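You operate a simulated robot arm through the tools that you are given. There is no shell and no other tool.

You run a simulated two-armed robot. Do the job below in one go: nothing can be reset, and whatever is moved stays where it is left.

## Task
Nest the three pulp trays, and each narrow tube in the wide tube of its colour.
Fine: the green tray goes in the grey one, the purple tray in the green one; tubes pair by colour; the grey tray and the wide tubes stay where they stand.

It is judged by the outcome, as a careful person would: the job done as asked, and still so three seconds after it is handed in. It fails if anything else is knocked over, pushed out of place, dropped, spilled or broken.

## Robot
Two 7-joint arms with fingered hands on one trunk, on a base that moves. Base frame: it is fixed to the floor where the robot stands at the start and does not move with it; the origin is under the middle of the robot, x ahead of it, y to its left, z up; the surface under the hand at the start is at about z = 0.8. Units: m, degrees, N and s.
The left shoulder is at the start at [0.06, 0.138, 0.847], the right one opposite. With the tool pointing down near the work surface each hand reaches from about 0.4 to 0.92 m from the robot's upright axis, wherever it stands, measured 20 degrees to its own side. Payload 4 kg a hand.
The tool frame of a hand sits at the grasp point between the pads (the TCP): z along the fingers, y along the line on which they close. The tips reach 0.036 m beyond it. The gripper opens to 0.12 m; its body begins 0.042 m behind the TCP. The gripper is a hand of 5 fingers: y runs from the thumb to the fingers, the wrist lies at [-0.015, -0.109, -0.2] in the tool frame, and closing takes about 1.5 s.
Orientation is that of the tool frame in the base frame, as a unit quaternion [w, x, y, z]. With the fingers straight down and the wrist toward the robot, the tool's x, y and z point along [0, 1, 0], [1, 0, 0] and [0, 0, -1] of the base frame.

## Interface
- The arms move only by the tool drive_tool. It takes "left_moves", "right_moves" or both (then of equal length, played together; a hand with none holds still); each is a list of rows, each a list of 6 numbers: the shift along the tool's x, y, z in units of 30 mm (1.0 is 30 mm), then the turn, a rotation vector about the tool's x, y, z in units of 4 degrees (1.0 is 4 degrees). In form: [[x, y, z, ax, ay, az], ...]. A call has 1 to 20 rows; each row shifts and turns the commanded pose from where the row before left it, along the tool's axes as they then stand. "left_claw" and "right_claw" are, for a hand that has rows, the gripper command, from -1 (shut) to 1 (fully open), values between in proportion, set as the call begins (left out, the last holds). A call with a number of a shift or a turn outside -1 to 1 is refused whole. Rows are played at 5 a second. More than 0.05 m and 8.6 degrees between two rows, or a gripper value outside its range, and nothing of the call is played. Where a pose cannot be reached the arm comes as near as it can. A force on the tool above 40 N (or 10 N above the force at the start of the call, whichever is more), or a blocked arm, ends the call early, and 0.2 s more pass. The fingers move at their own pace (about 0.153 m/s each) and stop on an object; they squeeze with about 31 N. The grip force told is the motor's: it shows also when the fingers shut on nothing. Time passes only in rows, and 0.2 s behind the last, so rows that do not move let the fingers close. The reply holds the time, the measured pose of the TCP, the force on the tool along the base axes, the opening and the grip force, in the units named above and with some noise, with the torque about the TCP (base axes, N m) and any sound that the robot's microphone picked up.
- Cameras (640 x 400 px; columns grow to the right, rows downward): "scene" is now at [0.0604, 0.0372, 1.4877]; the picture's right is [0.41, -0.91, 0.00], its down [-0.63, -0.28, -0.73] and it looks along [0.66, 0.29, -0.69] (base axes); focal length 292 px, centre (320, 200). "left" rides on the left gripper at [-0.069, -0.079, -0.131] in its tool frame; the picture's right is [-0.78, -0.29, 0.55], its down [0.55, -0.73, 0.40] and it looks along [0.29, 0.61, 0.74] (tool axes); focal length 222 px, centre (320, 200). "right" rides on the right gripper at [0.069, -0.079, -0.131] in its tool frame; the picture's right is [-0.78, 0.29, -0.55], its down [-0.55, -0.73, 0.40] and it looks along [-0.29, 0.61, 0.74] (tool axes); focal length 222 px, centre (320, 200). There is no depth. A picture from a camera that has moved, and an enlarged one, comes with that camera's place and axes in the base frame and with its lens. The place of the scene camera against the robot may be out by one fixed shift of up to 0.025 m in any direction.
- capture(camera): a new picture of that camera. The clock stands still meanwhile.
- move_column(by): slides the trunk up (or, below 0, down) by that many m; the arms and the scene camera ride with it, the base frame stays. It gives what a move gives, with no picture.
- steer(legs): drives the robot by 1 to 6 legs, each [ahead, left, turn to the left] in m, m and degrees, along the robot's own axes; the way and the turn of a leg run together, so that a leg with both is an arc; at most 1.5 m and 180 degrees a leg. The arms and the cameras ride along, it lands a little off, and it stops where it bumps. It gives what a move gives.
- set_fingers(index, middle, ring, little, thumb_bend, thumb_turn, hand): sets how far each is bent, from 0 (flat) to 1 (curled in); at 0.3 the hand is open as for a grip, at 0.7 the pads meet at the TCP. One left out holds its place. A second passes; each finger stops where it meets its share of the squeeze, and holds until it gets a number again. A gripper value or a shape takes the hand back. It gives what a move gives, with no picture; readings hold the bend of each and the force on index, middle, ring, little, thumb and palm. thumb_turn goes from beside the hand (0) to across from the fingers (1), as for a grip.
- grasp_type(shape, hand): the hand has 5 fingers and takes this shape, open, in about a second: jaw (thumb against the fingers, like two jaws); tri (thumb and two fingers); tip (a fingertip pinch); poke (one finger out to press); point (the index stretched); flat (the hand flat); cup (the hand cupped); fist (a fist). The gripper value then closes the fingers along that shape, each until it touches; the sizes above hold for jaw. It gives what a move gives, with no picture.
- turn_head(pan, tilt): turns the head with the scene camera to pan (to the left, within 86 degrees either way) and tilt (down, from -29 to 69), counted from straight ahead of the robot. It gives what a move gives.
- inspect(camera, box): a new picture of the part [left, top, right, bottom] of that camera's present view, enlarged. The clock stands still meanwhile.
- close_job(): hands the job in; it is judged then, once.

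Places have to be worked out from the pictures, the camera data and where the tool is seen. Open the grippers and draw the arms clear of the work before you hand the job in, unless the task says otherwise.

The tools are called after "Call:" as name(argument=value, ...) on one line, values as JSON. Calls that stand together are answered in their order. drive_tool: Moves the arms, as the interface text tells. Its arguments: {"type":"object","properties":{"left_moves":{"type":"array","items":{"type":"array","items":{"type":"number"}}},"left_claw":{"type":"number"},"right_moves":{"type":"array","items":{"type":"array","items":{"type":"number"}}},"right_claw":{"type":"number"}},"required":[]} The other tools are called the same way: move_column (by) moves the trunk up or down; grasp_type (shape, hand) gives the hand a shape; set_fingers (index, middle, ring, little, thumb_bend, thumb_turn, hand) moves the fingers one by one; steer (legs) drives the base; turn_head (pan, tilt) turns the head that bears the scene camera; capture (camera) takes a picture; inspect (camera, box) takes an enlarged picture of a part of a camera's view; close_job () hands the job in.

At the start:

```text
time_s: 0.0
left_eef_pos: [0.497, 0.4463, 1.1658]
left_orientation: [0.0, 0.707, 0.707, -0.001]
left_ft_force: [0.8, 0.1, -0.6]
left_wrist_torque: [0.02, -0.01, -0.01]
left_opening: 0.1197
left_finger_force: 0.0
left_shape: jaw
left_bend: [0.3, 0.3, 0.3, 0.3, 0.3, 0.97]
left_finger forces: [0.0, 0.0, 0.0, 0.0, 0.0, 0.0]
right_eef_pos: [0.4886, -0.0063, 1.2033]
right_orientation: [0.0, 0.708, 0.706, 0.001]
right_ft_force: [-0.5, -0.6, 0.9]
right_wrist_torque: [0.01, -0.03, 0.02]
right_opening: 0.1195
right_finger_force: 0.1
right_shape: jaw
right_bend: [0.3, 0.3, 0.3, 0.3, 0.3, 0.97]
right_finger forces: [0.1, 0.0, 0.1, 0.0, 0.0, 0.1]
trunk travel left (down, up): [-0.425, 0.165]
robot x, y, heading: [-0.0021, -0.0008, 0.0]
head pan, tilt (commanded): [23.9, 43.5]
```

scene: 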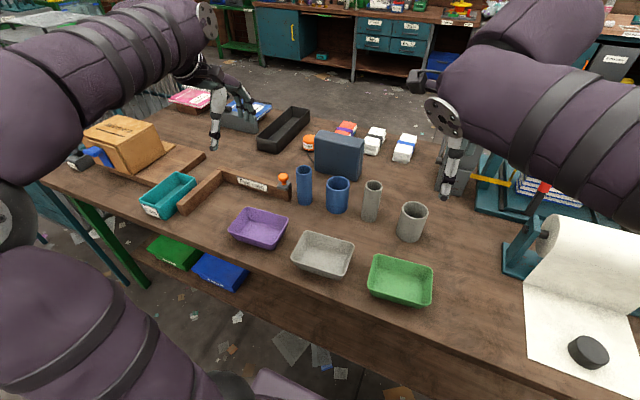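
right: 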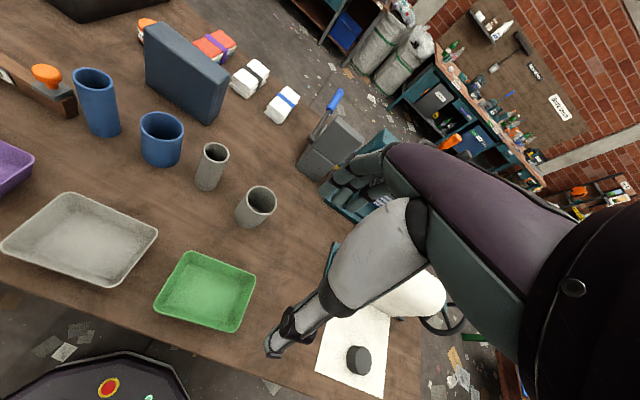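
left: 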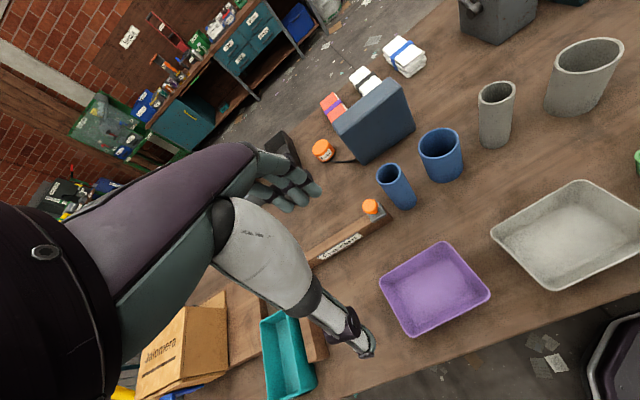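

I'll start by looking closer at the tubes and trays in the scene view, before any motion.

Call:
inspect(camera="scene", box=[220, 120, 460, 310])

Call:
inspect(camera="right", box=[0, 40, 300, 340])

Call:
inspect(camera="left", box=[340, 20, 640, 340])

```text
2.11 times, centred on (340, 215) of scene
camera zoom: at [0.0604, 0.0372, 1.4877], right [0.41, -0.91, 0.0], down [-0.63, -0.28, -0.73], along [0.66, 0.29, -0.69], focal length 614 px, centre (278, 168)
```

zoom: 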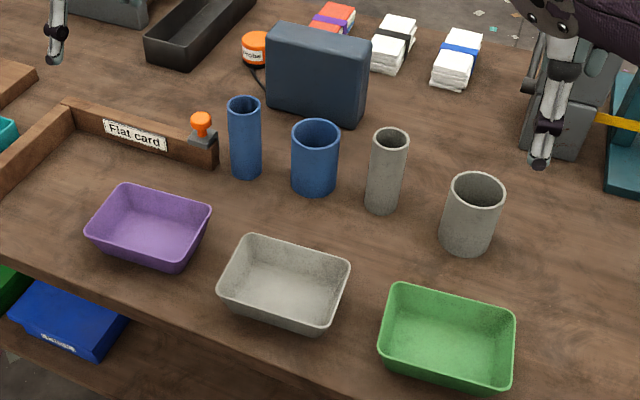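

```text
1.33 times, centred on (150, 190) of right
camera zoom: at [0.4076, 0.0634, 1.3342], right [0.29, -0.78, 0.55], down [-0.73, -0.55, -0.4], along [0.61, -0.29, -0.74], focal length 296 px, centre (547, 213)
```

zoom: 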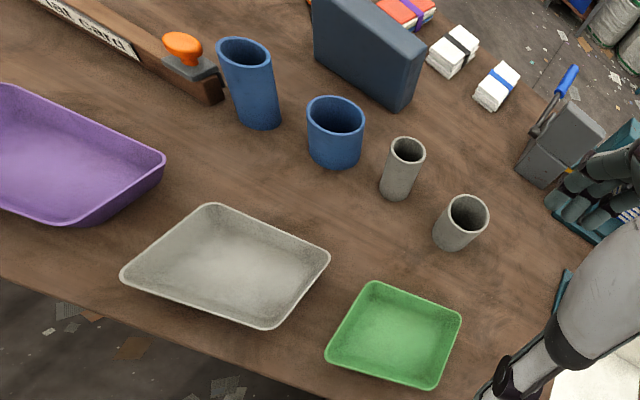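

```text
1.25 times, centred on (490, 180) of left
camera zoom: at [0.4158, 0.3772, 1.2972], right [-0.29, -0.78, -0.55], down [-0.73, 0.55, -0.4], along [0.61, 0.29, -0.74], focal length 278 px, centre (108, 225)
```

zoom: 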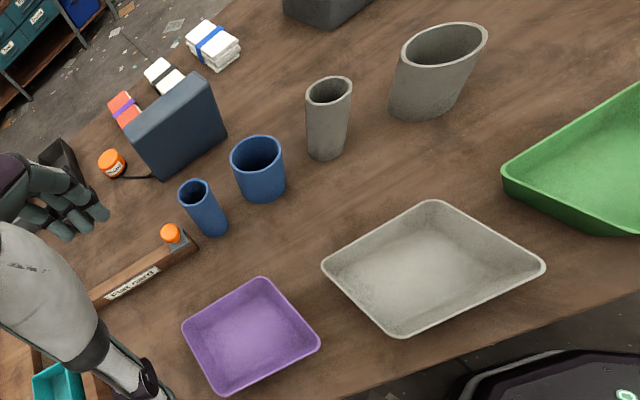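

From the scene camera and both hand cameras I put the tubes near x≈0.685. Blue narrow is at y≈0.37 and blue wide at y≈0.26; grey narrow is at y≈0.153 and grey wide at y≈0.02. The three trays sit around x≈0.47. I'll move the right hand above the grey narrow tube, staying high, to check alignment.

Call:
drive_tool(right_moves=[[0.75, 0.9, 0.5, 0, 0, 0], [0.75, 0.9, 0.5, 0, 0, 0], [0.75, 0.9, 0.5, 0, 0, 0], [0.75, 0.9, 0.5, 0, 0, 0], [0.75, 0.9, 0.5, 0, 0, 0], [0.75, 0.9, 0.5, 0, 0, 0], [0.75, 0.9, 0.5, 0, 0, 0], [0, 0, 0, 0, 0, 0]], right_claw=1)

Call:
capture(camera="right")

Call:
capture(camera="scene")

Call:
capture(camera="left")

```text
time_s: 1.8
left_eef_pos: [0.4964, 0.4454, 1.1653]
left_orientation: [0.0, 0.707, 0.707, 0.0]
left_ft_force: [-0.7, 0.5, -0.2]
left_wrist_torque: [-0.03, -0.01, 0.01]
left_opening: 0.1197
left_finger_force: 0.1
left_shape: jaw
left_bend: [0.3, 0.3, 0.3, 0.3, 0.3, 0.97]
left_finger forces: [0.0, 0.1, 0.0, 0.1, 0.1, 0.0]
right_eef_pos: [0.6747, 0.1515, 1.0993]
right_orientation: [0.0, 0.707, 0.707, 0.0]
right_ft_force: [0.2, 0.6, 0.8]
right_wrist_torque: [0.03, 0.04, 0.01]
right_opening: 0.1198
right_finger_force: 0.0
right_shape: jaw
right_bend: [0.3, 0.3, 0.3, 0.3, 0.3, 0.97]
right_finger forces: [0.1, 0.0, 0.1, 0.0, 0.1, 0.0]
trunk travel left (down, up): [-0.425, 0.165]
robot x, y, heading: [-0.0011, 0.0042, 0.0]
head pan, tilt (commanded): [23.9, 43.5]
```

```text
taken
camera right: at [0.5937, 0.2215, 1.2293], right [0.29, -0.78, 0.55], down [-0.73, -0.55, -0.4], along [0.61, -0.29, -0.74], focal length 222 px, centre (320, 200)
```

right: 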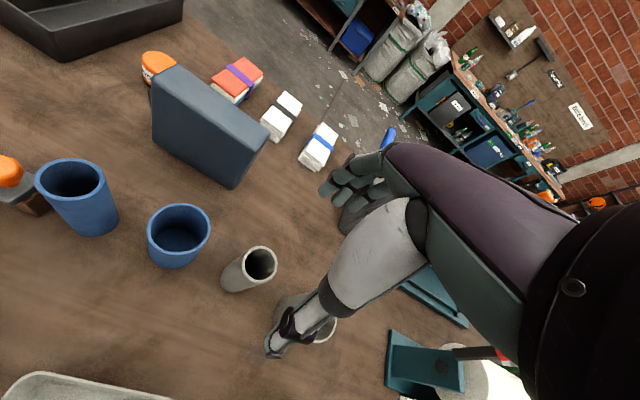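

```text
taken
camera scene: at [0.0601, 0.0369, 1.4877], right [0.41, -0.91, 0.0], down [-0.63, -0.28, -0.73], along [0.66, 0.29, -0.69], focal length 292 px, centre (320, 200)
```

scene: 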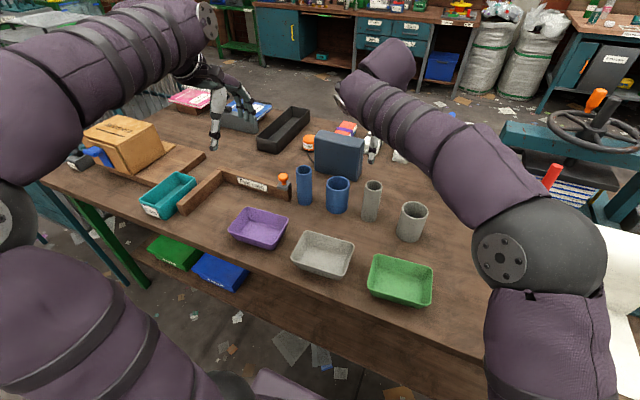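

```text
taken
camera left: at [0.4155, 0.3769, 1.2974], right [-0.29, -0.78, -0.55], down [-0.73, 0.55, -0.4], along [0.61, 0.29, -0.74], focal length 222 px, centre (320, 200)
```

left: 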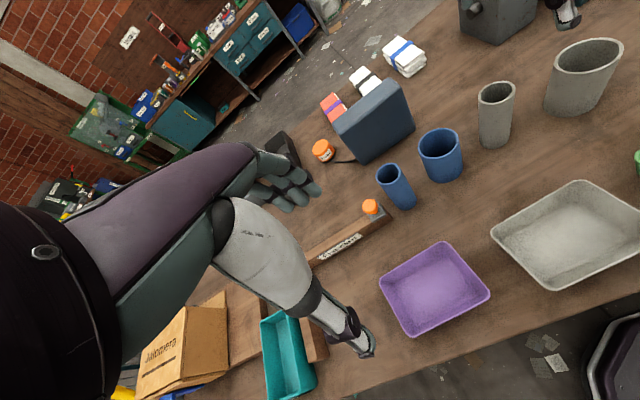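

The right camera now triangulates the grey narrow tube top at about (0.686, 0.151, 0.934). I'll shift onto it and descend part way, then look again.

Call:
drive_tool(right_moves=[[0, 0.38, 0.8, 0, 0, 0], [0, 0, 0.8, 0, 0, 0], [0, 0, 0.8, 0, 0, 0], [0, 0, 0.8, 0, 0, 0], [0, 0, 0, 0, 0, 0]])

Call:
capture(camera="right")

Call:
inspect(camera="scene", box=[280, 110, 460, 260])

Call:
inspect(camera="left", box=[360, 0, 640, 200])

```text
time_s: 3.0
left_eef_pos: [0.4953, 0.4461, 1.1653]
left_orientation: [0.0, 0.707, 0.707, 0.001]
left_ft_force: [0.1, -0.1, 0.0]
left_wrist_torque: [0.0, 0.01, 0.0]
left_opening: 0.1197
left_finger_force: 0.0
left_shape: jaw
left_bend: [0.3, 0.3, 0.3, 0.3, 0.3, 0.97]
left_finger forces: [0.0, 0.1, 0.1, 0.0, 0.0, 0.0]
right_eef_pos: [0.6883, 0.1507, 1.0029]
right_orientation: [0.0, 0.708, 0.707, 0.0]
right_ft_force: [0.3, 0.8, -0.6]
right_wrist_torque: [0.03, -0.01, 0.01]
right_opening: 0.1198
right_finger_force: 0.0
right_shape: jaw
right_bend: [0.3, 0.3, 0.3, 0.3, 0.3, 0.97]
right_finger forces: [0.0, 0.0, 0.0, 0.0, 0.1, 0.0]
trunk travel left (down, up): [-0.425, 0.165]
robot x, y, heading: [-0.0014, -0.0045, 0.1]
head pan, tilt (commanded): [23.9, 43.5]
```

```text
taken
camera right: at [0.6078, 0.2206, 1.1331], right [0.29, -0.78, 0.55], down [-0.73, -0.55, -0.4], along [0.61, -0.29, -0.74], focal length 222 px, centre (320, 200)
```

right: 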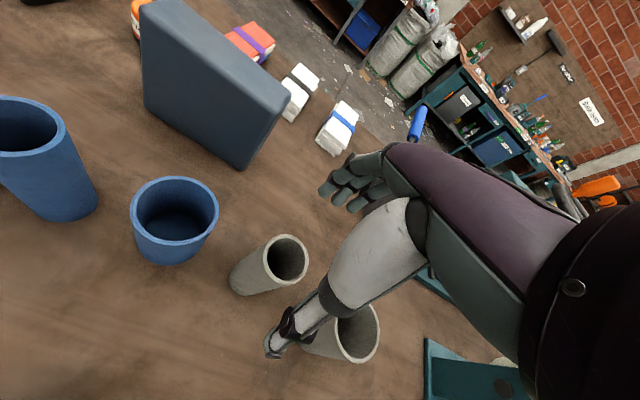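

```text
2.67 times, centred on (370, 185) of scene
camera zoom: at [0.0604, 0.0372, 1.4877], right [0.41, -0.91, 0.0], down [-0.63, -0.28, -0.73], along [0.66, 0.29, -0.69], focal length 778 px, centre (187, 240)
```

zoom: 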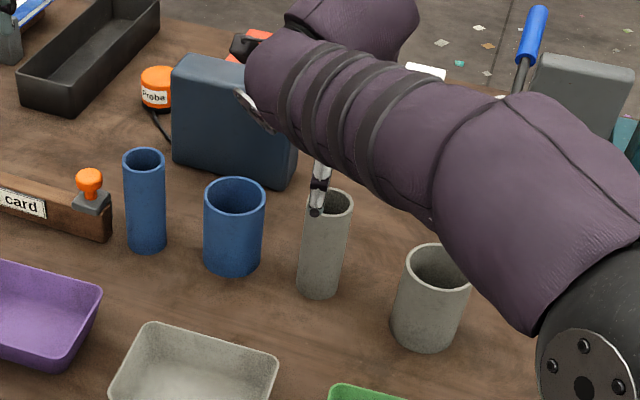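

```text
2.00 times, centred on (500, 100) of left
camera zoom: at [0.4158, 0.3772, 1.2972], right [-0.29, -0.78, -0.55], down [-0.73, 0.55, -0.4], along [0.61, 0.29, -0.74], focal length 444 px, centre (-40, 400)
```

zoom: 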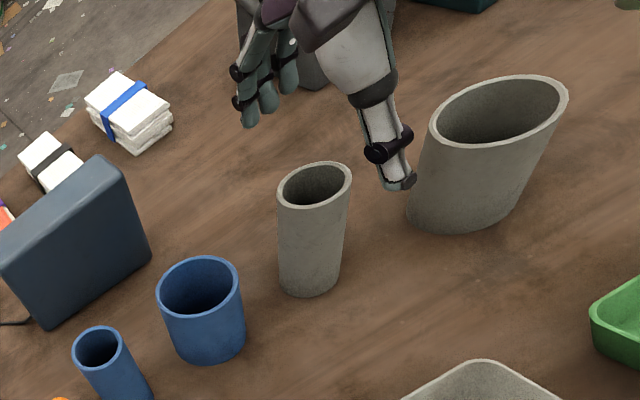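

The open hand is centred on the tube, with the rim measured at about (0.687, 0.152, 0.934). The wide tube rims are at z≈0.905, so I'll grip only the top ~28 mm with TCP at z≈0.942, then close.

Call:
drive_tool(right_moves=[[0, 0, 0.7, 0, 0, 0], [0, 0, 0.7, 0, 0, 0], [0, 0, 0.6, 0, 0, 0], [0, 0, 0, 0, 0, 0]])

Call:
capture(camera="right")

Call:
inspect(camera="left", box=[400, 20, 600, 180])

```text
time_s: 4.0
left_eef_pos: [0.4964, 0.4454, 1.1646]
left_orientation: [0.001, 0.707, 0.707, 0.0]
left_ft_force: [0.4, 0.1, -0.1]
left_wrist_torque: [0.0, 0.02, -0.04]
left_opening: 0.12
left_finger_force: 0.1
left_shape: jaw
left_bend: [0.3, 0.3, 0.3, 0.3, 0.3, 0.97]
left_finger forces: [0.0, 0.1, 0.0, 0.0, 0.0, 0.0]
right_eef_pos: [0.6891, 0.1515, 0.9425]
right_orientation: [-0.001, 0.707, 0.708, 0.0]
right_ft_force: [0.1, -0.6, 0.8]
right_wrist_torque: [0.05, -0.02, 0.02]
right_opening: 0.1198
right_finger_force: 0.1
right_shape: jaw
right_bend: [0.3, 0.3, 0.3, 0.3, 0.3, 0.97]
right_finger forces: [0.0, 0.0, 0.1, 0.1, 0.1, 0.0]
trunk travel left (down, up): [-0.425, 0.165]
robot x, y, heading: [-0.0025, 0.0011, 0.0]
head pan, tilt (commanded): [23.9, 43.5]
```

```text
taken
camera right: at [0.6076, 0.2213, 1.0737], right [0.29, -0.78, 0.55], down [-0.73, -0.55, -0.4], along [0.61, -0.29, -0.74], focal length 222 px, centre (320, 200)
```

right: 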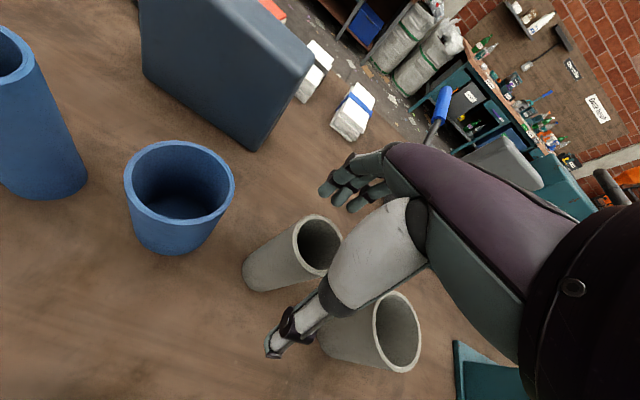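

```text
2.50 times, centred on (500, 100) of left
camera zoom: at [0.4158, 0.3772, 1.2972], right [-0.29, -0.78, -0.55], down [-0.73, 0.55, -0.4], along [0.61, 0.29, -0.74], focal length 555 px, centre (-130, 450)
```

zoom: 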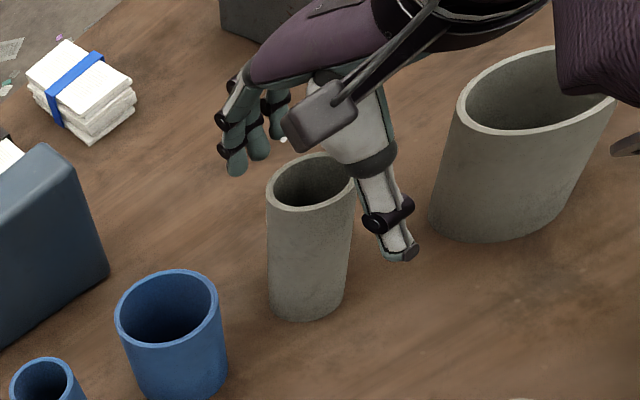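

The tube rim sits right at the grasp point between thumb and fingers. I'll close the right hand in place.

Call:
drive_tool(right_moves=[[0, 0, 0, 0, 0, 0], [0, 0, 0, 0, 0, 0], [0, 0, 0, 0, 0, 0], [0, 0, 0, 0, 0, 0], [0, 0, 0, 0, 0, 0], [0, 0, 0, 0, 0, 0], [0, 0, 0, 0, 0, 0], [0, 0, 0, 0, 0, 0]], right_claw=-1)

Call:
capture(camera="right")

Call:
inspect(camera="left", box=[400, 20, 600, 180])

```text
time_s: 5.8
left_eef_pos: [0.4951, 0.4458, 1.1653]
left_orientation: [0.0, 0.707, 0.707, 0.0]
left_ft_force: [-1.1, 1.1, -0.5]
left_wrist_torque: [-0.03, 0.0, 0.03]
left_opening: 0.1196
left_finger_force: 0.0
left_shape: jaw
left_bend: [0.3, 0.3, 0.3, 0.3, 0.3, 0.97]
left_finger forces: [0.0, 0.1, 0.0, 0.1, 0.0, 0.0]
right_eef_pos: [0.6879, 0.1503, 0.9436]
right_orientation: [0.001, 0.707, 0.707, 0.0]
right_ft_force: [0.2, 0.1, 0.5]
right_wrist_torque: [-0.01, 0.0, 0.0]
right_opening: 0.0412
right_finger_force: 31.2
right_shape: jaw
right_bend: [0.49, 0.52, 0.57, 0.71, 0.67, 1.0]
right_finger forces: [16.2, 9.8, 0.1, 0.0, 26.7, 0.1]
trunk travel left (down, up): [-0.425, 0.165]
robot x, y, heading: [-0.0018, -0.0026, 0.0]
head pan, tilt (commanded): [23.9, 43.5]
```

```text
taken
camera right: at [0.6077, 0.2214, 1.0738], right [0.29, -0.78, 0.55], down [-0.73, -0.55, -0.4], along [0.61, -0.29, -0.74], focal length 222 px, centre (320, 200)
```

right: 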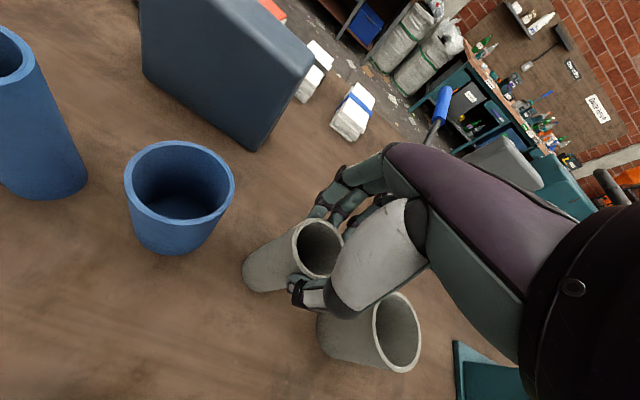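

```text
2.50 times, centred on (500, 100) of left
camera zoom: at [0.4159, 0.3773, 1.2971], right [-0.29, -0.78, -0.55], down [-0.73, 0.55, -0.4], along [0.61, 0.29, -0.74], focal length 555 px, centre (-130, 450)
```

zoom: 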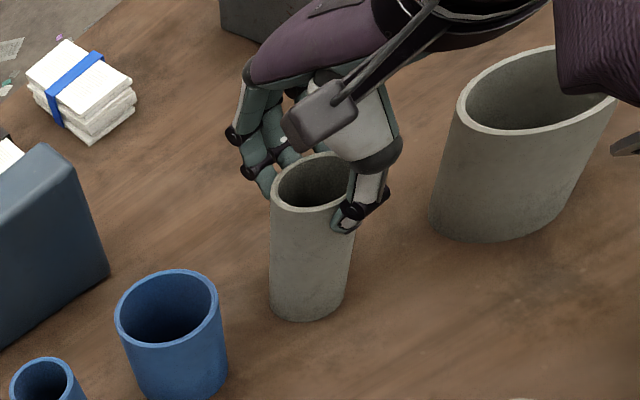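

The thumb and two fingers hold the tube at about 30 N, and it still stands upright. I'll lift straight up ~0.15 m and check the grip.

Call:
drive_tool(right_moves=[[0, 0, -0.3, 0, 0, 0], [0, 0, -0.6, 0, 0, 0], [0, 0, -0.8, 0, 0, 0], [0, 0, -0.8, 0, 0, 0], [0, 0, -0.8, 0, 0, 0], [0, 0, -0.8, 0, 0, 0], [0, 0, -0.7, 0, 0, 0], [0, 0, -0.3, 0, 0, 0], [0, 0, 0, 0, 0, 0]])

Call:
capture(camera="right")

Call:
capture(camera="left")

Call:
capture(camera="scene")

```text
time_s: 7.8
left_eef_pos: [0.4957, 0.4458, 1.1658]
left_orientation: [0.0, 0.707, 0.707, 0.0]
left_ft_force: [-0.4, 0.5, 0.1]
left_wrist_torque: [-0.02, -0.02, 0.02]
left_opening: 0.1195
left_finger_force: 0.1
left_shape: jaw
left_bend: [0.3, 0.3, 0.3, 0.3, 0.3, 0.97]
left_finger forces: [0.0, 0.0, 0.1, 0.0, 0.0, 0.1]
right_eef_pos: [0.687, 0.1509, 1.0962]
right_orientation: [0.0, 0.706, 0.708, 0.0]
right_ft_force: [-0.3, 0.2, -0.5]
right_wrist_torque: [0.0, 0.01, -0.01]
right_opening: 0.0413
right_finger_force: 30.8
right_shape: jaw
right_bend: [0.49, 0.52, 0.57, 0.71, 0.67, 1.0]
right_finger forces: [15.7, 10.0, 0.0, 0.0, 26.6, 0.0]
trunk travel left (down, up): [-0.425, 0.165]
robot x, y, heading: [0.0031, -0.0001, -0.0]
head pan, tilt (commanded): [23.9, 43.5]
```

```text
taken
camera right: at [0.6069, 0.2211, 1.2266], right [0.29, -0.79, 0.55], down [-0.74, -0.55, -0.4], along [0.61, -0.29, -0.74], focal length 222 px, centre (320, 200)
```

right: 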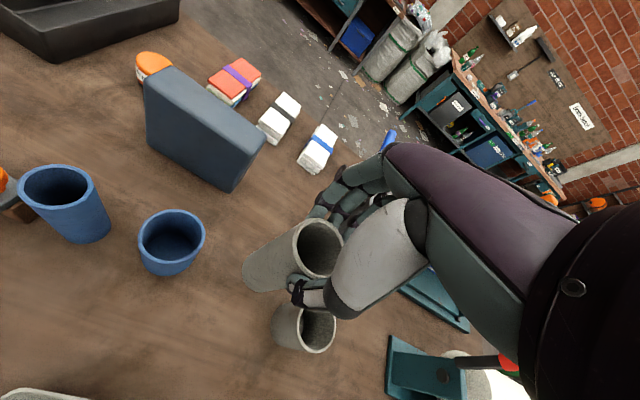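

```text
taken
camera left: at [0.4159, 0.3773, 1.2971], right [-0.29, -0.78, -0.55], down [-0.73, 0.55, -0.4], along [0.61, 0.29, -0.74], focal length 222 px, centre (320, 200)
```

left: 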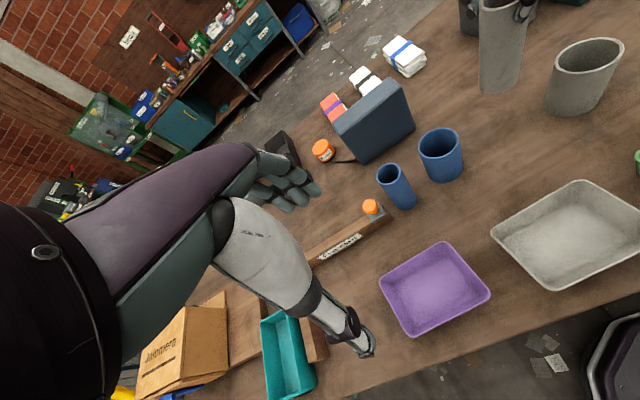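

```text
taken
camera scene: at [0.0605, 0.0372, 1.4876], right [0.41, -0.91, 0.0], down [-0.63, -0.28, -0.73], along [0.66, 0.29, -0.69], focal length 292 px, centre (320, 200)
```

scene: 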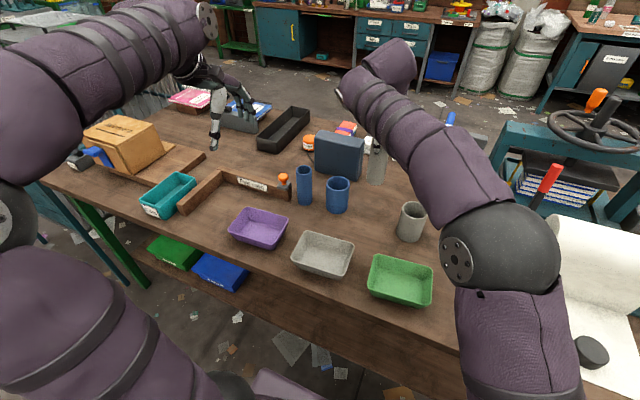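

The tube is held firmly and upright with no slip. The grey wide tube is at about (0.668, 0.022). I'll carry the tube most of the way there at this height and look again.

Call:
drive_tool(right_moves=[[-0.5, -0.1, 0, 0, 0, 0], [-0.7, -0.1, 0, 0, 0, 0], [-0.8, -0.1, 0, 0, 0, 0], [-0.8, -0.1, 0, 0, 0, 0], [-0.8, -0.1, 0, 0, 0, 0], [-0.5, -0.05, 0, 0, 0, 0], [-0.27, 0, 0, 0, 0, 0], [0, 0, 0, 0, 0, 0], [0, 0, 0, 0, 0, 0]])

Call:
capture(camera="right")

Call:
inspect(camera="left", box=[440, 0, 640, 160])

Call:
inspect(camera="scene", box=[320, 110, 500, 260])

```text
time_s: 9.8
left_eef_pos: [0.4958, 0.4457, 1.1659]
left_orientation: [0.0, 0.707, 0.707, 0.0]
left_ft_force: [-0.2, -0.9, 0.8]
left_wrist_torque: [0.01, 0.0, 0.0]
left_opening: 0.1197
left_finger_force: 0.1
left_shape: jaw
left_bend: [0.3, 0.3, 0.3, 0.3, 0.3, 0.97]
left_finger forces: [0.0, 0.1, 0.0, 0.0, 0.1, 0.1]
right_eef_pos: [0.6732, 0.0217, 1.0961]
right_orientation: [0.001, 0.707, 0.707, 0.0]
right_ft_force: [-0.1, -0.3, 0.6]
right_wrist_torque: [-0.01, -0.02, -0.01]
right_opening: 0.0409
right_finger_force: 30.8
right_shape: jaw
right_bend: [0.49, 0.52, 0.57, 0.71, 0.67, 1.0]
right_finger forces: [15.5, 10.0, 0.1, 0.0, 26.7, 0.0]
trunk travel left (down, up): [-0.425, 0.165]
robot x, y, heading: [0.0022, -0.0007, 0.0]
head pan, tilt (commanded): [23.9, 43.5]
```

```text
taken
camera right: at [0.5921, 0.0909, 1.2264], right [0.29, -0.78, 0.55], down [-0.73, -0.55, -0.4], along [0.61, -0.29, -0.74], focal length 222 px, centre (320, 200)
```

right: 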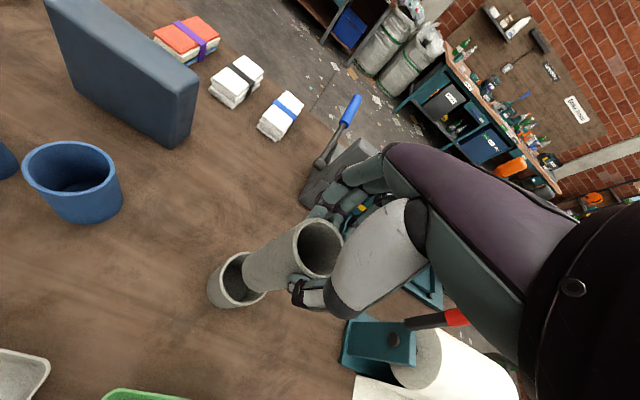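

```text
2.50 times, centred on (540, 80) of left
camera zoom: at [0.4159, 0.3772, 1.2972], right [-0.29, -0.78, -0.55], down [-0.73, 0.55, -0.4], along [0.61, 0.29, -0.74], focal length 555 px, centre (-230, 500)
```

zoom: 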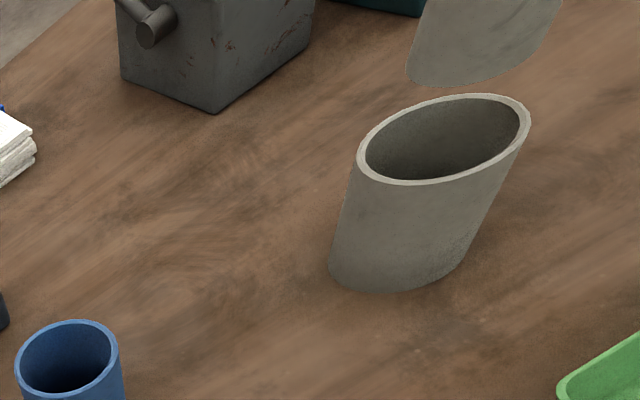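

```text
2.67 times, centred on (410, 185) of scene
camera zoom: at [0.0605, 0.0372, 1.4877], right [0.41, -0.91, 0.0], down [-0.63, -0.28, -0.73], along [0.66, 0.29, -0.69], focal length 778 px, centre (80, 240)
```

zoom: 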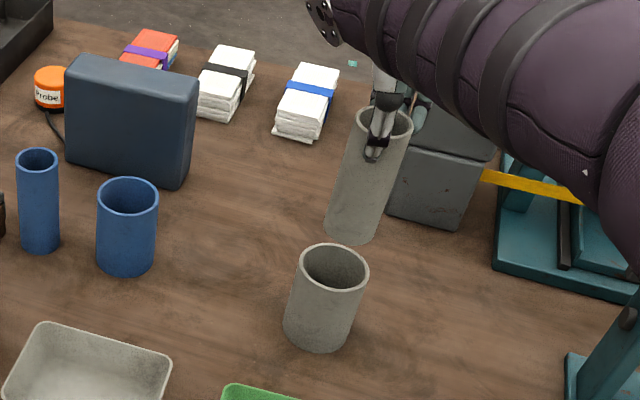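

The held tube is close to being over the wide tube. I'll zoom in with the right and left cameras to measure the remaining offset before lowering.

Call:
inspect(camera="right", box=[190, 200, 350, 320])

Call:
turn_head(pan=5, tilt=47)

Call:
capture(camera="scene")

```text
3.33 times, centred on (270, 260) of right
camera zoom: at [0.5921, 0.0909, 1.2264], right [0.29, -0.78, 0.55], down [-0.73, -0.55, -0.4], along [0.61, -0.29, -0.74], focal length 740 px, centre (487, 0)
```

zoom: 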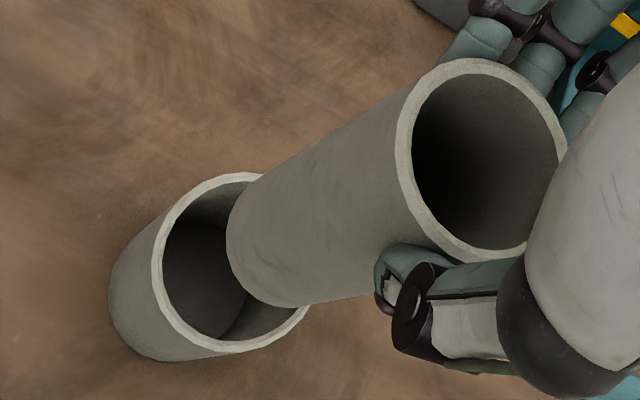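

```text
time_s: 10.6
left_eef_pos: [0.4957, 0.4452, 1.1648]
left_orientation: [0.001, 0.707, 0.707, 0.0]
left_ft_force: [0.6, 0.4, 0.2]
left_wrist_torque: [0.02, 0.0, 0.02]
left_opening: 0.1198
left_finger_force: 0.0
left_shape: jaw
left_bend: [0.3, 0.3, 0.3, 0.3, 0.3, 0.97]
left_finger forces: [0.0, 0.0, 0.0, 0.0, 0.0, 0.1]
right_eef_pos: [0.6728, 0.0219, 1.0963]
right_orientation: [0.0, 0.707, 0.707, 0.0]
right_ft_force: [-0.7, 0.1, -0.8]
right_wrist_torque: [-0.01, 0.0, 0.04]
right_opening: 0.0408
right_finger_force: 31.3
right_shape: jaw
right_bend: [0.49, 0.52, 0.57, 0.71, 0.67, 1.0]
right_finger forces: [15.5, 10.0, 0.1, 0.1, 26.7, 0.0]
trunk travel left (down, up): [-0.425, 0.165]
robot x, y, heading: [-0.0024, 0.0024, -0.3]
head pan, tilt (commanded): [5.0, 47.0]
```

```text
taken
camera scene: at [0.0644, 0.0107, 1.4827], right [0.09, -1.0, 0.0], down [-0.73, -0.06, -0.68], along [0.68, 0.06, -0.73], focal length 292 px, centre (320, 200)
```

scene: 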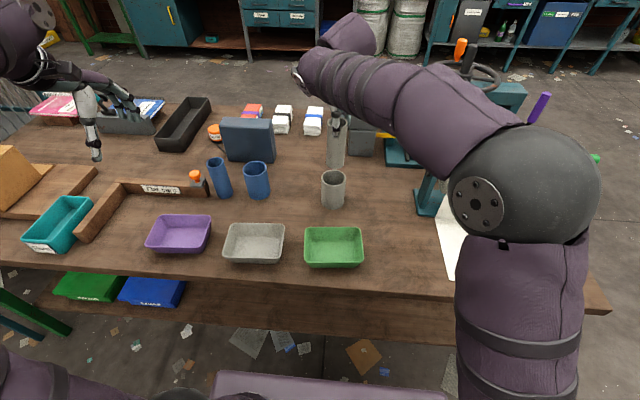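

The wide rim centre measures about (0.668, 0.026) against the held tube's axis at about (0.671, 0.023), with roughly 7 mm of radial clearance. I'll correct by a few mm and lower to just above the rim for a final check.

Call:
drive_tool(right_moves=[[0.1, -0.13, 0.4, 0, 0, 0], [0, 0, 0.5, 0, 0, 0], [0, 0, 0.4, 0, 0, 0], [0, 0, 0, 0, 0, 0], [0, 0, 0, 0, 0, 0]])

Call:
inspect(camera="right", box=[210, 200, 370, 320])

Call:
inspect(camera="scene", box=[270, 100, 400, 220])

Call:
inspect(camera="left", box=[480, 0, 640, 120])

```text
time_s: 11.8
left_eef_pos: [0.4963, 0.4452, 1.1651]
left_orientation: [0.0, 0.707, 0.707, 0.0]
left_ft_force: [0.5, 0.5, 0.2]
left_wrist_torque: [-0.02, -0.01, 0.02]
left_opening: 0.1197
left_finger_force: 0.1
left_shape: jaw
left_bend: [0.3, 0.3, 0.3, 0.3, 0.3, 0.97]
left_finger forces: [0.0, 0.1, 0.0, 0.0, 0.0, 0.0]
right_eef_pos: [0.6693, 0.0244, 1.0554]
right_orientation: [0.0, 0.707, 0.707, -0.001]
right_ft_force: [0.9, -0.1, 0.1]
right_wrist_torque: [-0.01, 0.03, 0.01]
right_opening: 0.0409
right_finger_force: 31.1
right_shape: jaw
right_bend: [0.49, 0.52, 0.57, 0.71, 0.67, 1.0]
right_finger forces: [15.6, 10.0, 0.0, 0.0, 26.7, 0.1]
trunk travel left (down, up): [-0.425, 0.165]
robot x, y, heading: [0.0022, 0.0028, -0.1]
head pan, tilt (commanded): [5.0, 47.0]
```

```text
3.33 times, centred on (290, 260) of right
camera zoom: at [0.5875, 0.0928, 1.1861], right [0.29, -0.78, 0.55], down [-0.73, -0.55, -0.4], along [0.61, -0.29, -0.74], focal length 740 px, centre (420, 0)
```

zoom: 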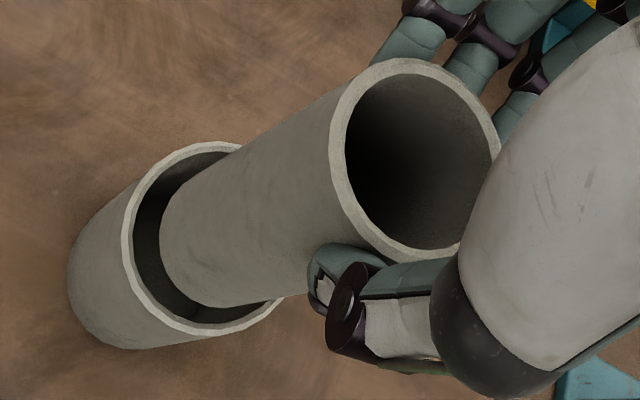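

```text
3.33 times, centred on (335, 160) of scene
camera zoom: at [0.0644, 0.0106, 1.4827], right [0.09, -1.0, 0.0], down [-0.73, -0.06, -0.68], along [0.68, 0.06, -0.73], focal length 973 px, centre (270, 333)
```

zoom: 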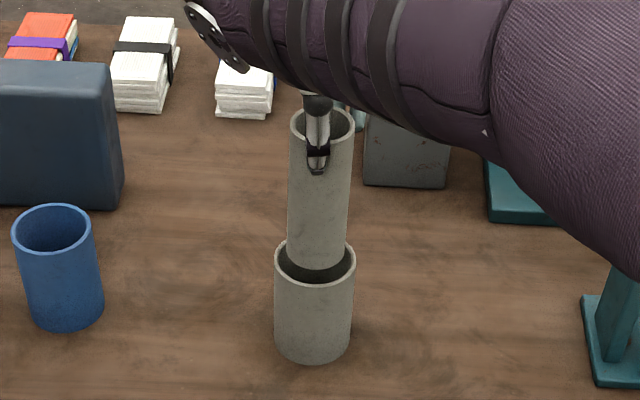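

```text
3.33 times, centred on (560, 60) of left
camera zoom: at [0.4159, 0.3772, 1.2971], right [-0.29, -0.78, -0.55], down [-0.73, 0.55, -0.4], along [0.61, 0.29, -0.74], focal length 740 px, centre (-480, 667)
```

zoom: 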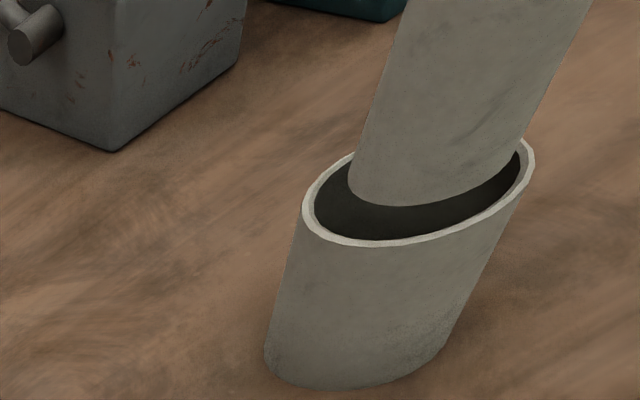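

All three views show the tube bottom inside the wide rim's outline, with offsets of only a mm or two. I'll nudge slightly and lower about 35 mm into the tube, watching force.

Call:
drive_tool(right_moves=[[0.03, -0.06, 0.2, 0, 0, 0], [0, 0, 0.3, 0, 0, 0], [0, 0, 0.3, 0, 0, 0], [0, 0, 0.3, 0, 0, 0], [0, 0, 0, 0, 0, 0]])

Call:
inspect(camera="right", box=[210, 200, 370, 320])

Call:
inspect(camera="scene", box=[270, 100, 400, 220])

Call:
inspect(camera="left", box=[480, 0, 640, 120])

```text
time_s: 13.0
left_eef_pos: [0.4955, 0.4461, 1.1661]
left_orientation: [0.0, 0.707, 0.708, 0.0]
left_ft_force: [-0.3, -0.9, -0.4]
left_wrist_torque: [0.0, -0.01, -0.02]
left_opening: 0.12
left_finger_force: 0.2
left_shape: jaw
left_bend: [0.3, 0.3, 0.3, 0.3, 0.3, 0.97]
left_finger forces: [0.1, 0.0, 0.1, 0.0, 0.1, 0.1]
right_eef_pos: [0.6667, 0.0245, 1.023]
right_orientation: [0.001, 0.708, 0.707, -0.001]
right_ft_force: [-0.6, -0.1, -0.1]
right_wrist_torque: [0.0, 0.02, -0.05]
right_opening: 0.0409
right_finger_force: 30.8
right_shape: jaw
right_bend: [0.49, 0.52, 0.57, 0.71, 0.67, 1.0]
right_finger forces: [15.5, 10.1, 0.0, 0.0, 26.7, 0.1]
trunk travel left (down, up): [-0.425, 0.165]
robot x, y, heading: [0.0017, 0.0024, 0.2]
head pan, tilt (commanded): [5.0, 47.0]
```

```text
3.33 times, centred on (290, 260) of right
camera zoom: at [0.5858, 0.0935, 1.1538], right [0.29, -0.78, 0.55], down [-0.73, -0.55, -0.4], along [0.61, -0.29, -0.74], focal length 740 px, centre (420, 0)
```

zoom: 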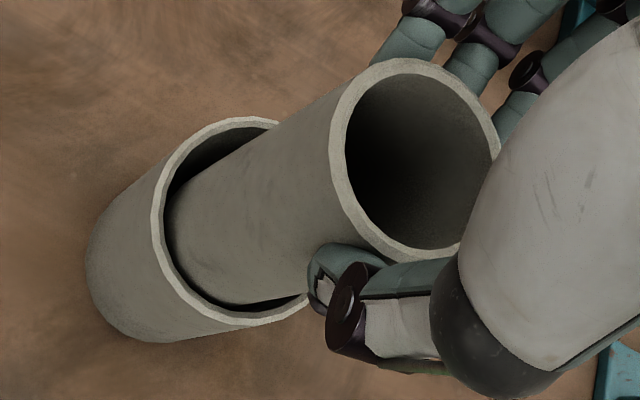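

```text
3.33 times, centred on (335, 160) of scene
camera zoom: at [0.0644, 0.0106, 1.4827], right [0.09, -1.0, 0.0], down [-0.73, -0.06, -0.68], along [0.68, 0.06, -0.73], focal length 973 px, centre (270, 333)
```

zoom: 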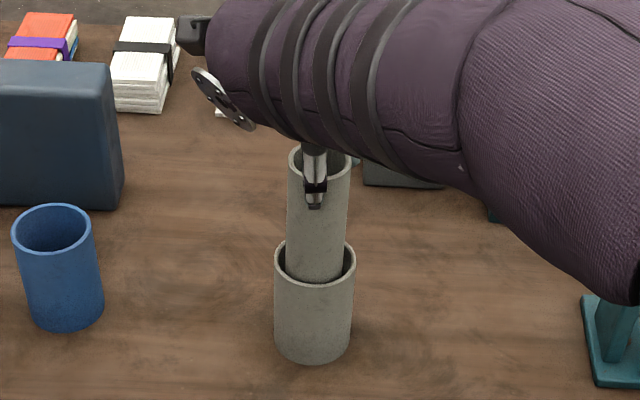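

```text
3.33 times, centred on (560, 60) of left
camera zoom: at [0.4159, 0.3772, 1.2972], right [-0.29, -0.78, -0.55], down [-0.73, 0.55, -0.4], along [0.61, 0.29, -0.74], focal length 740 px, centre (-480, 667)
```

zoom: 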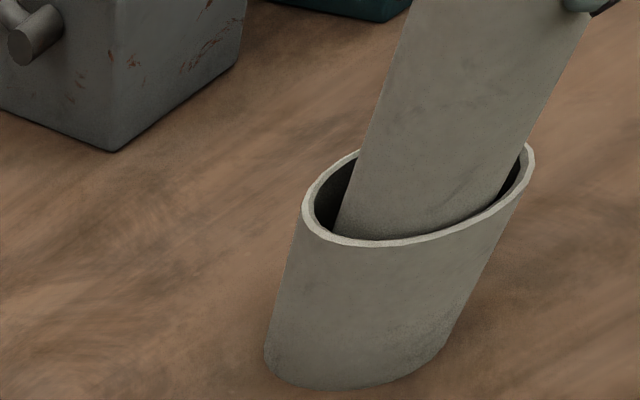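

It's inside by ~20 mm with no contact force, and sits slightly toward the near side, so I'll nudge +2 mm in x and lower another ~60 mm.

Call:
drive_tool(right_moves=[[0, 0.08, 0.2, 0, 0, 0], [0, 0, 0.4, 0, 0, 0], [0, 0, 0.4, 0, 0, 0], [0, 0, 0.4, 0, 0, 0], [0, 0, 0.4, 0, 0, 0], [0, 0, 0.2, 0, 0, 0], [0, 0, 0, 0, 0, 0]])

Call:
inspect(camera="scene", box=[270, 100, 400, 220])

Call:
inspect(camera="left", box=[480, 0, 640, 120])

Call:
inspect(camera="right", box=[210, 200, 370, 320])

```text
time_s: 14.6
left_eef_pos: [0.494, 0.4457, 1.1648]
left_orientation: [0.0, 0.707, 0.707, 0.001]
left_ft_force: [-0.3, 0.0, 0.4]
left_wrist_torque: [-0.01, 0.01, 0.0]
left_opening: 0.1197
left_finger_force: 0.1
left_shape: jaw
left_bend: [0.3, 0.3, 0.3, 0.3, 0.3, 0.97]
left_finger forces: [0.0, 0.0, 0.1, 0.0, 0.0, 0.1]
right_eef_pos: [0.6699, 0.0242, 0.9636]
right_orientation: [0.0, 0.707, 0.707, 0.0]
right_ft_force: [0.6, -0.3, -0.3]
right_wrist_torque: [0.01, 0.0, 0.0]
right_opening: 0.0409
right_finger_force: 31.3
right_shape: jaw
right_bend: [0.49, 0.52, 0.57, 0.71, 0.67, 1.0]
right_finger forces: [15.5, 10.2, 0.0, 0.1, 26.6, 0.1]
trunk travel left (down, up): [-0.425, 0.165]
robot x, y, heading: [0.0004, -0.0007, -0.2]
head pan, tilt (commanded): [5.0, 47.0]
```

```text
3.33 times, centred on (335, 160) of scene
camera zoom: at [0.0644, 0.0106, 1.4827], right [0.09, -1.0, 0.0], down [-0.73, -0.06, -0.68], along [0.68, 0.06, -0.73], focal length 973 px, centre (270, 333)
```

zoom: 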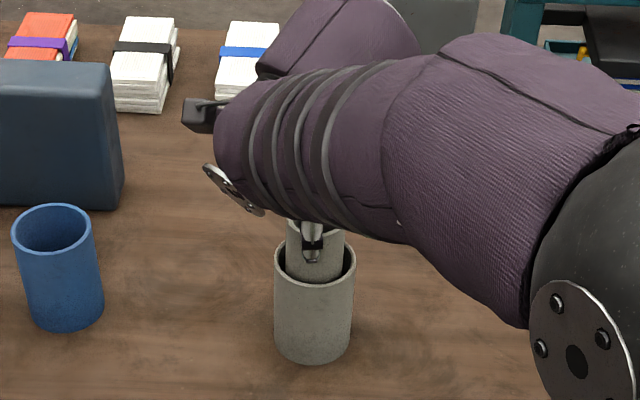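

```text
3.33 times, centred on (560, 60) of left
camera zoom: at [0.4159, 0.3772, 1.2972], right [-0.29, -0.78, -0.55], down [-0.73, 0.55, -0.4], along [0.61, 0.29, -0.74], focal length 740 px, centre (-480, 667)
```

zoom: 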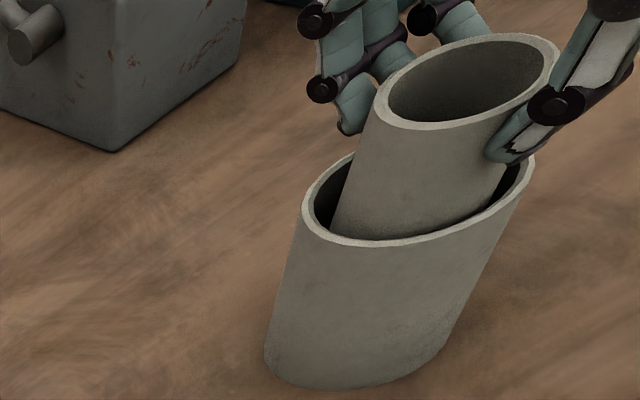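

```text
3.33 times, centred on (290, 260) of right
camera zoom: at [0.5887, 0.0942, 1.094], right [0.29, -0.78, 0.55], down [-0.73, -0.55, -0.4], along [0.61, -0.29, -0.74], focal length 740 px, centre (420, 0)
```

zoom: 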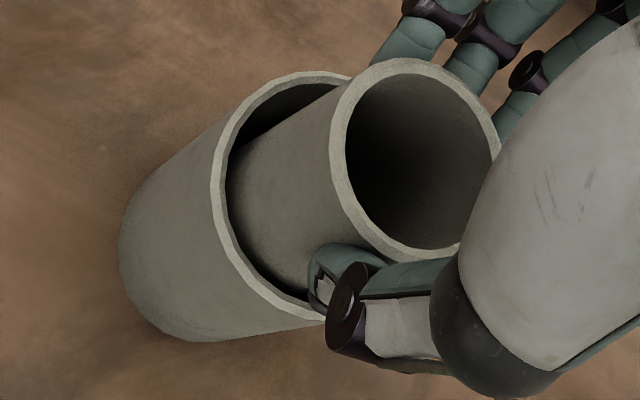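

The tube is well centred with ~20 mm left to go. I'll lower in small steps to ~8 mm above the floor of the tube, checking for rim contact.

Call:
drive_tool(right_moves=[[0, 0, 0.15, 0, 0, 0], [0, 0, 0.15, 0, 0, 0], [0, 0, 0.1, 0, 0, 0], [0, 0, 0, 0, 0, 0]])

Call:
inspect(camera="left", box=[480, 0, 640, 120])

Call:
inspect(camera="right", box=[210, 200, 370, 320])

```text
time_s: 15.6
left_eef_pos: [0.4954, 0.4454, 1.1658]
left_orientation: [0.0, 0.707, 0.707, 0.0]
left_ft_force: [0.1, -0.7, 0.2]
left_wrist_torque: [-0.03, -0.01, -0.02]
left_opening: 0.1196
left_finger_force: 0.0
left_shape: jaw
left_bend: [0.3, 0.3, 0.3, 0.3, 0.3, 0.97]
left_finger forces: [0.0, 0.0, 0.0, 0.0, 0.0, 0.0]
right_eef_pos: [0.669, 0.0248, 0.952]
right_orientation: [-0.001, 0.707, 0.707, 0.0]
right_ft_force: [-0.6, -0.3, -0.8]
right_wrist_torque: [0.01, -0.03, -0.01]
right_opening: 0.0409
right_finger_force: 31.0
right_shape: jaw
right_bend: [0.49, 0.52, 0.57, 0.71, 0.67, 1.0]
right_finger forces: [15.5, 10.0, 0.0, 0.1, 26.6, 0.0]
trunk travel left (down, up): [-0.425, 0.165]
robot x, y, heading: [0.0004, -0.0008, -0.3]
head pan, tilt (commanded): [5.0, 47.0]
```

```text
3.33 times, centred on (560, 60) of left
camera zoom: at [0.4159, 0.3772, 1.2972], right [-0.29, -0.78, -0.55], down [-0.73, 0.55, -0.4], along [0.61, 0.29, -0.74], focal length 740 px, centre (-480, 667)
```

zoom: 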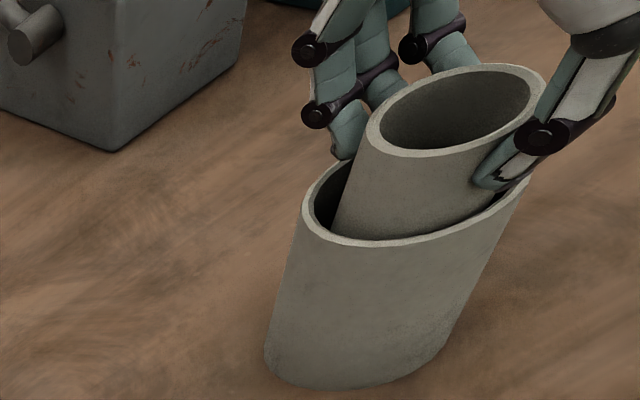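

```text
3.33 times, centred on (290, 260) of right
camera zoom: at [0.5883, 0.0943, 1.0816], right [0.29, -0.78, 0.55], down [-0.73, -0.55, -0.4], along [0.61, -0.29, -0.74], focal length 740 px, centre (420, 0)
```

zoom: 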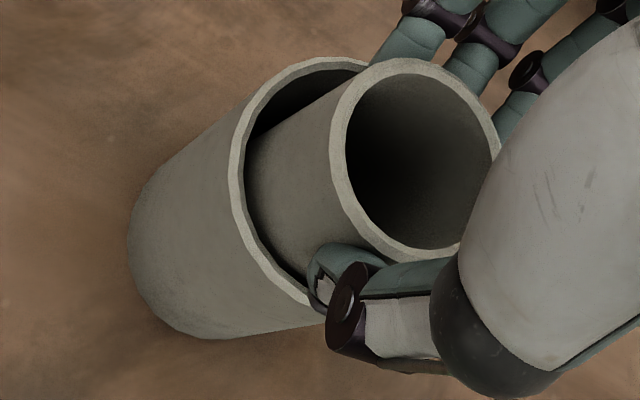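

There's still no contact, and about 8 mm remains. I'll lower a few mm more, gently.

Call:
drive_tool(right_moves=[[0, 0, 0.07, 0, 0, 0], [0, 0, 0.07, 0, 0, 0], [0, 0, 0.05, 0, 0, 0], [0, 0, 0, 0, 0, 0]])

Call:
inspect(camera="left", box=[480, 0, 640, 120])

Call:
inspect(camera="scene", box=[300, 150, 380, 220])

```text
time_s: 16.6
left_eef_pos: [0.4955, 0.4453, 1.1657]
left_orientation: [0.001, 0.707, 0.707, 0.0]
left_ft_force: [-0.1, -0.6, 0.3]
left_wrist_torque: [0.01, 0.0, 0.03]
left_opening: 0.1197
left_finger_force: 0.0
left_shape: jaw
left_bend: [0.3, 0.3, 0.3, 0.3, 0.3, 0.97]
left_finger forces: [0.0, 0.0, 0.0, 0.0, 0.0, 0.1]
right_eef_pos: [0.6688, 0.0237, 0.9475]
right_orientation: [0.0, 0.707, 0.707, 0.001]
right_ft_force: [-0.5, -0.8, -0.4]
right_wrist_torque: [-0.02, -0.02, 0.0]
right_opening: 0.0411
right_finger_force: 30.6
right_shape: jaw
right_bend: [0.49, 0.52, 0.57, 0.71, 0.67, 1.0]
right_finger forces: [15.6, 10.1, 0.0, 0.1, 26.6, 0.0]
trunk travel left (down, up): [-0.425, 0.165]
robot x, y, heading: [0.002, -0.0012, 0.0]
head pan, tilt (commanded): [5.0, 47.0]
```

```text
3.33 times, centred on (560, 60) of left
camera zoom: at [0.4159, 0.3772, 1.2972], right [-0.29, -0.78, -0.55], down [-0.73, 0.55, -0.4], along [0.61, 0.29, -0.74], focal length 740 px, centre (-480, 667)
```

zoom: 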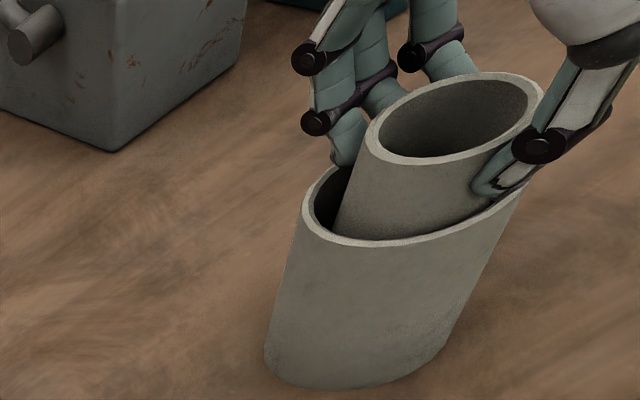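

```text
5.71 times, centred on (340, 185) of scene
camera zoom: at [0.0644, 0.0106, 1.4827], right [0.09, -1.0, 0.0], down [-0.73, -0.06, -0.68], along [0.68, 0.06, -0.73], focal length 1668 px, centre (206, 286)
```

zoom: 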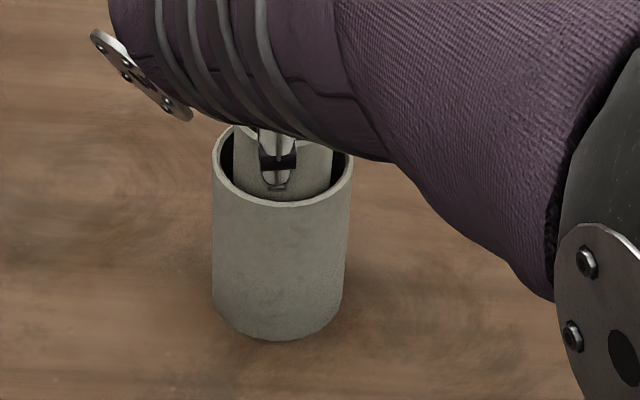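

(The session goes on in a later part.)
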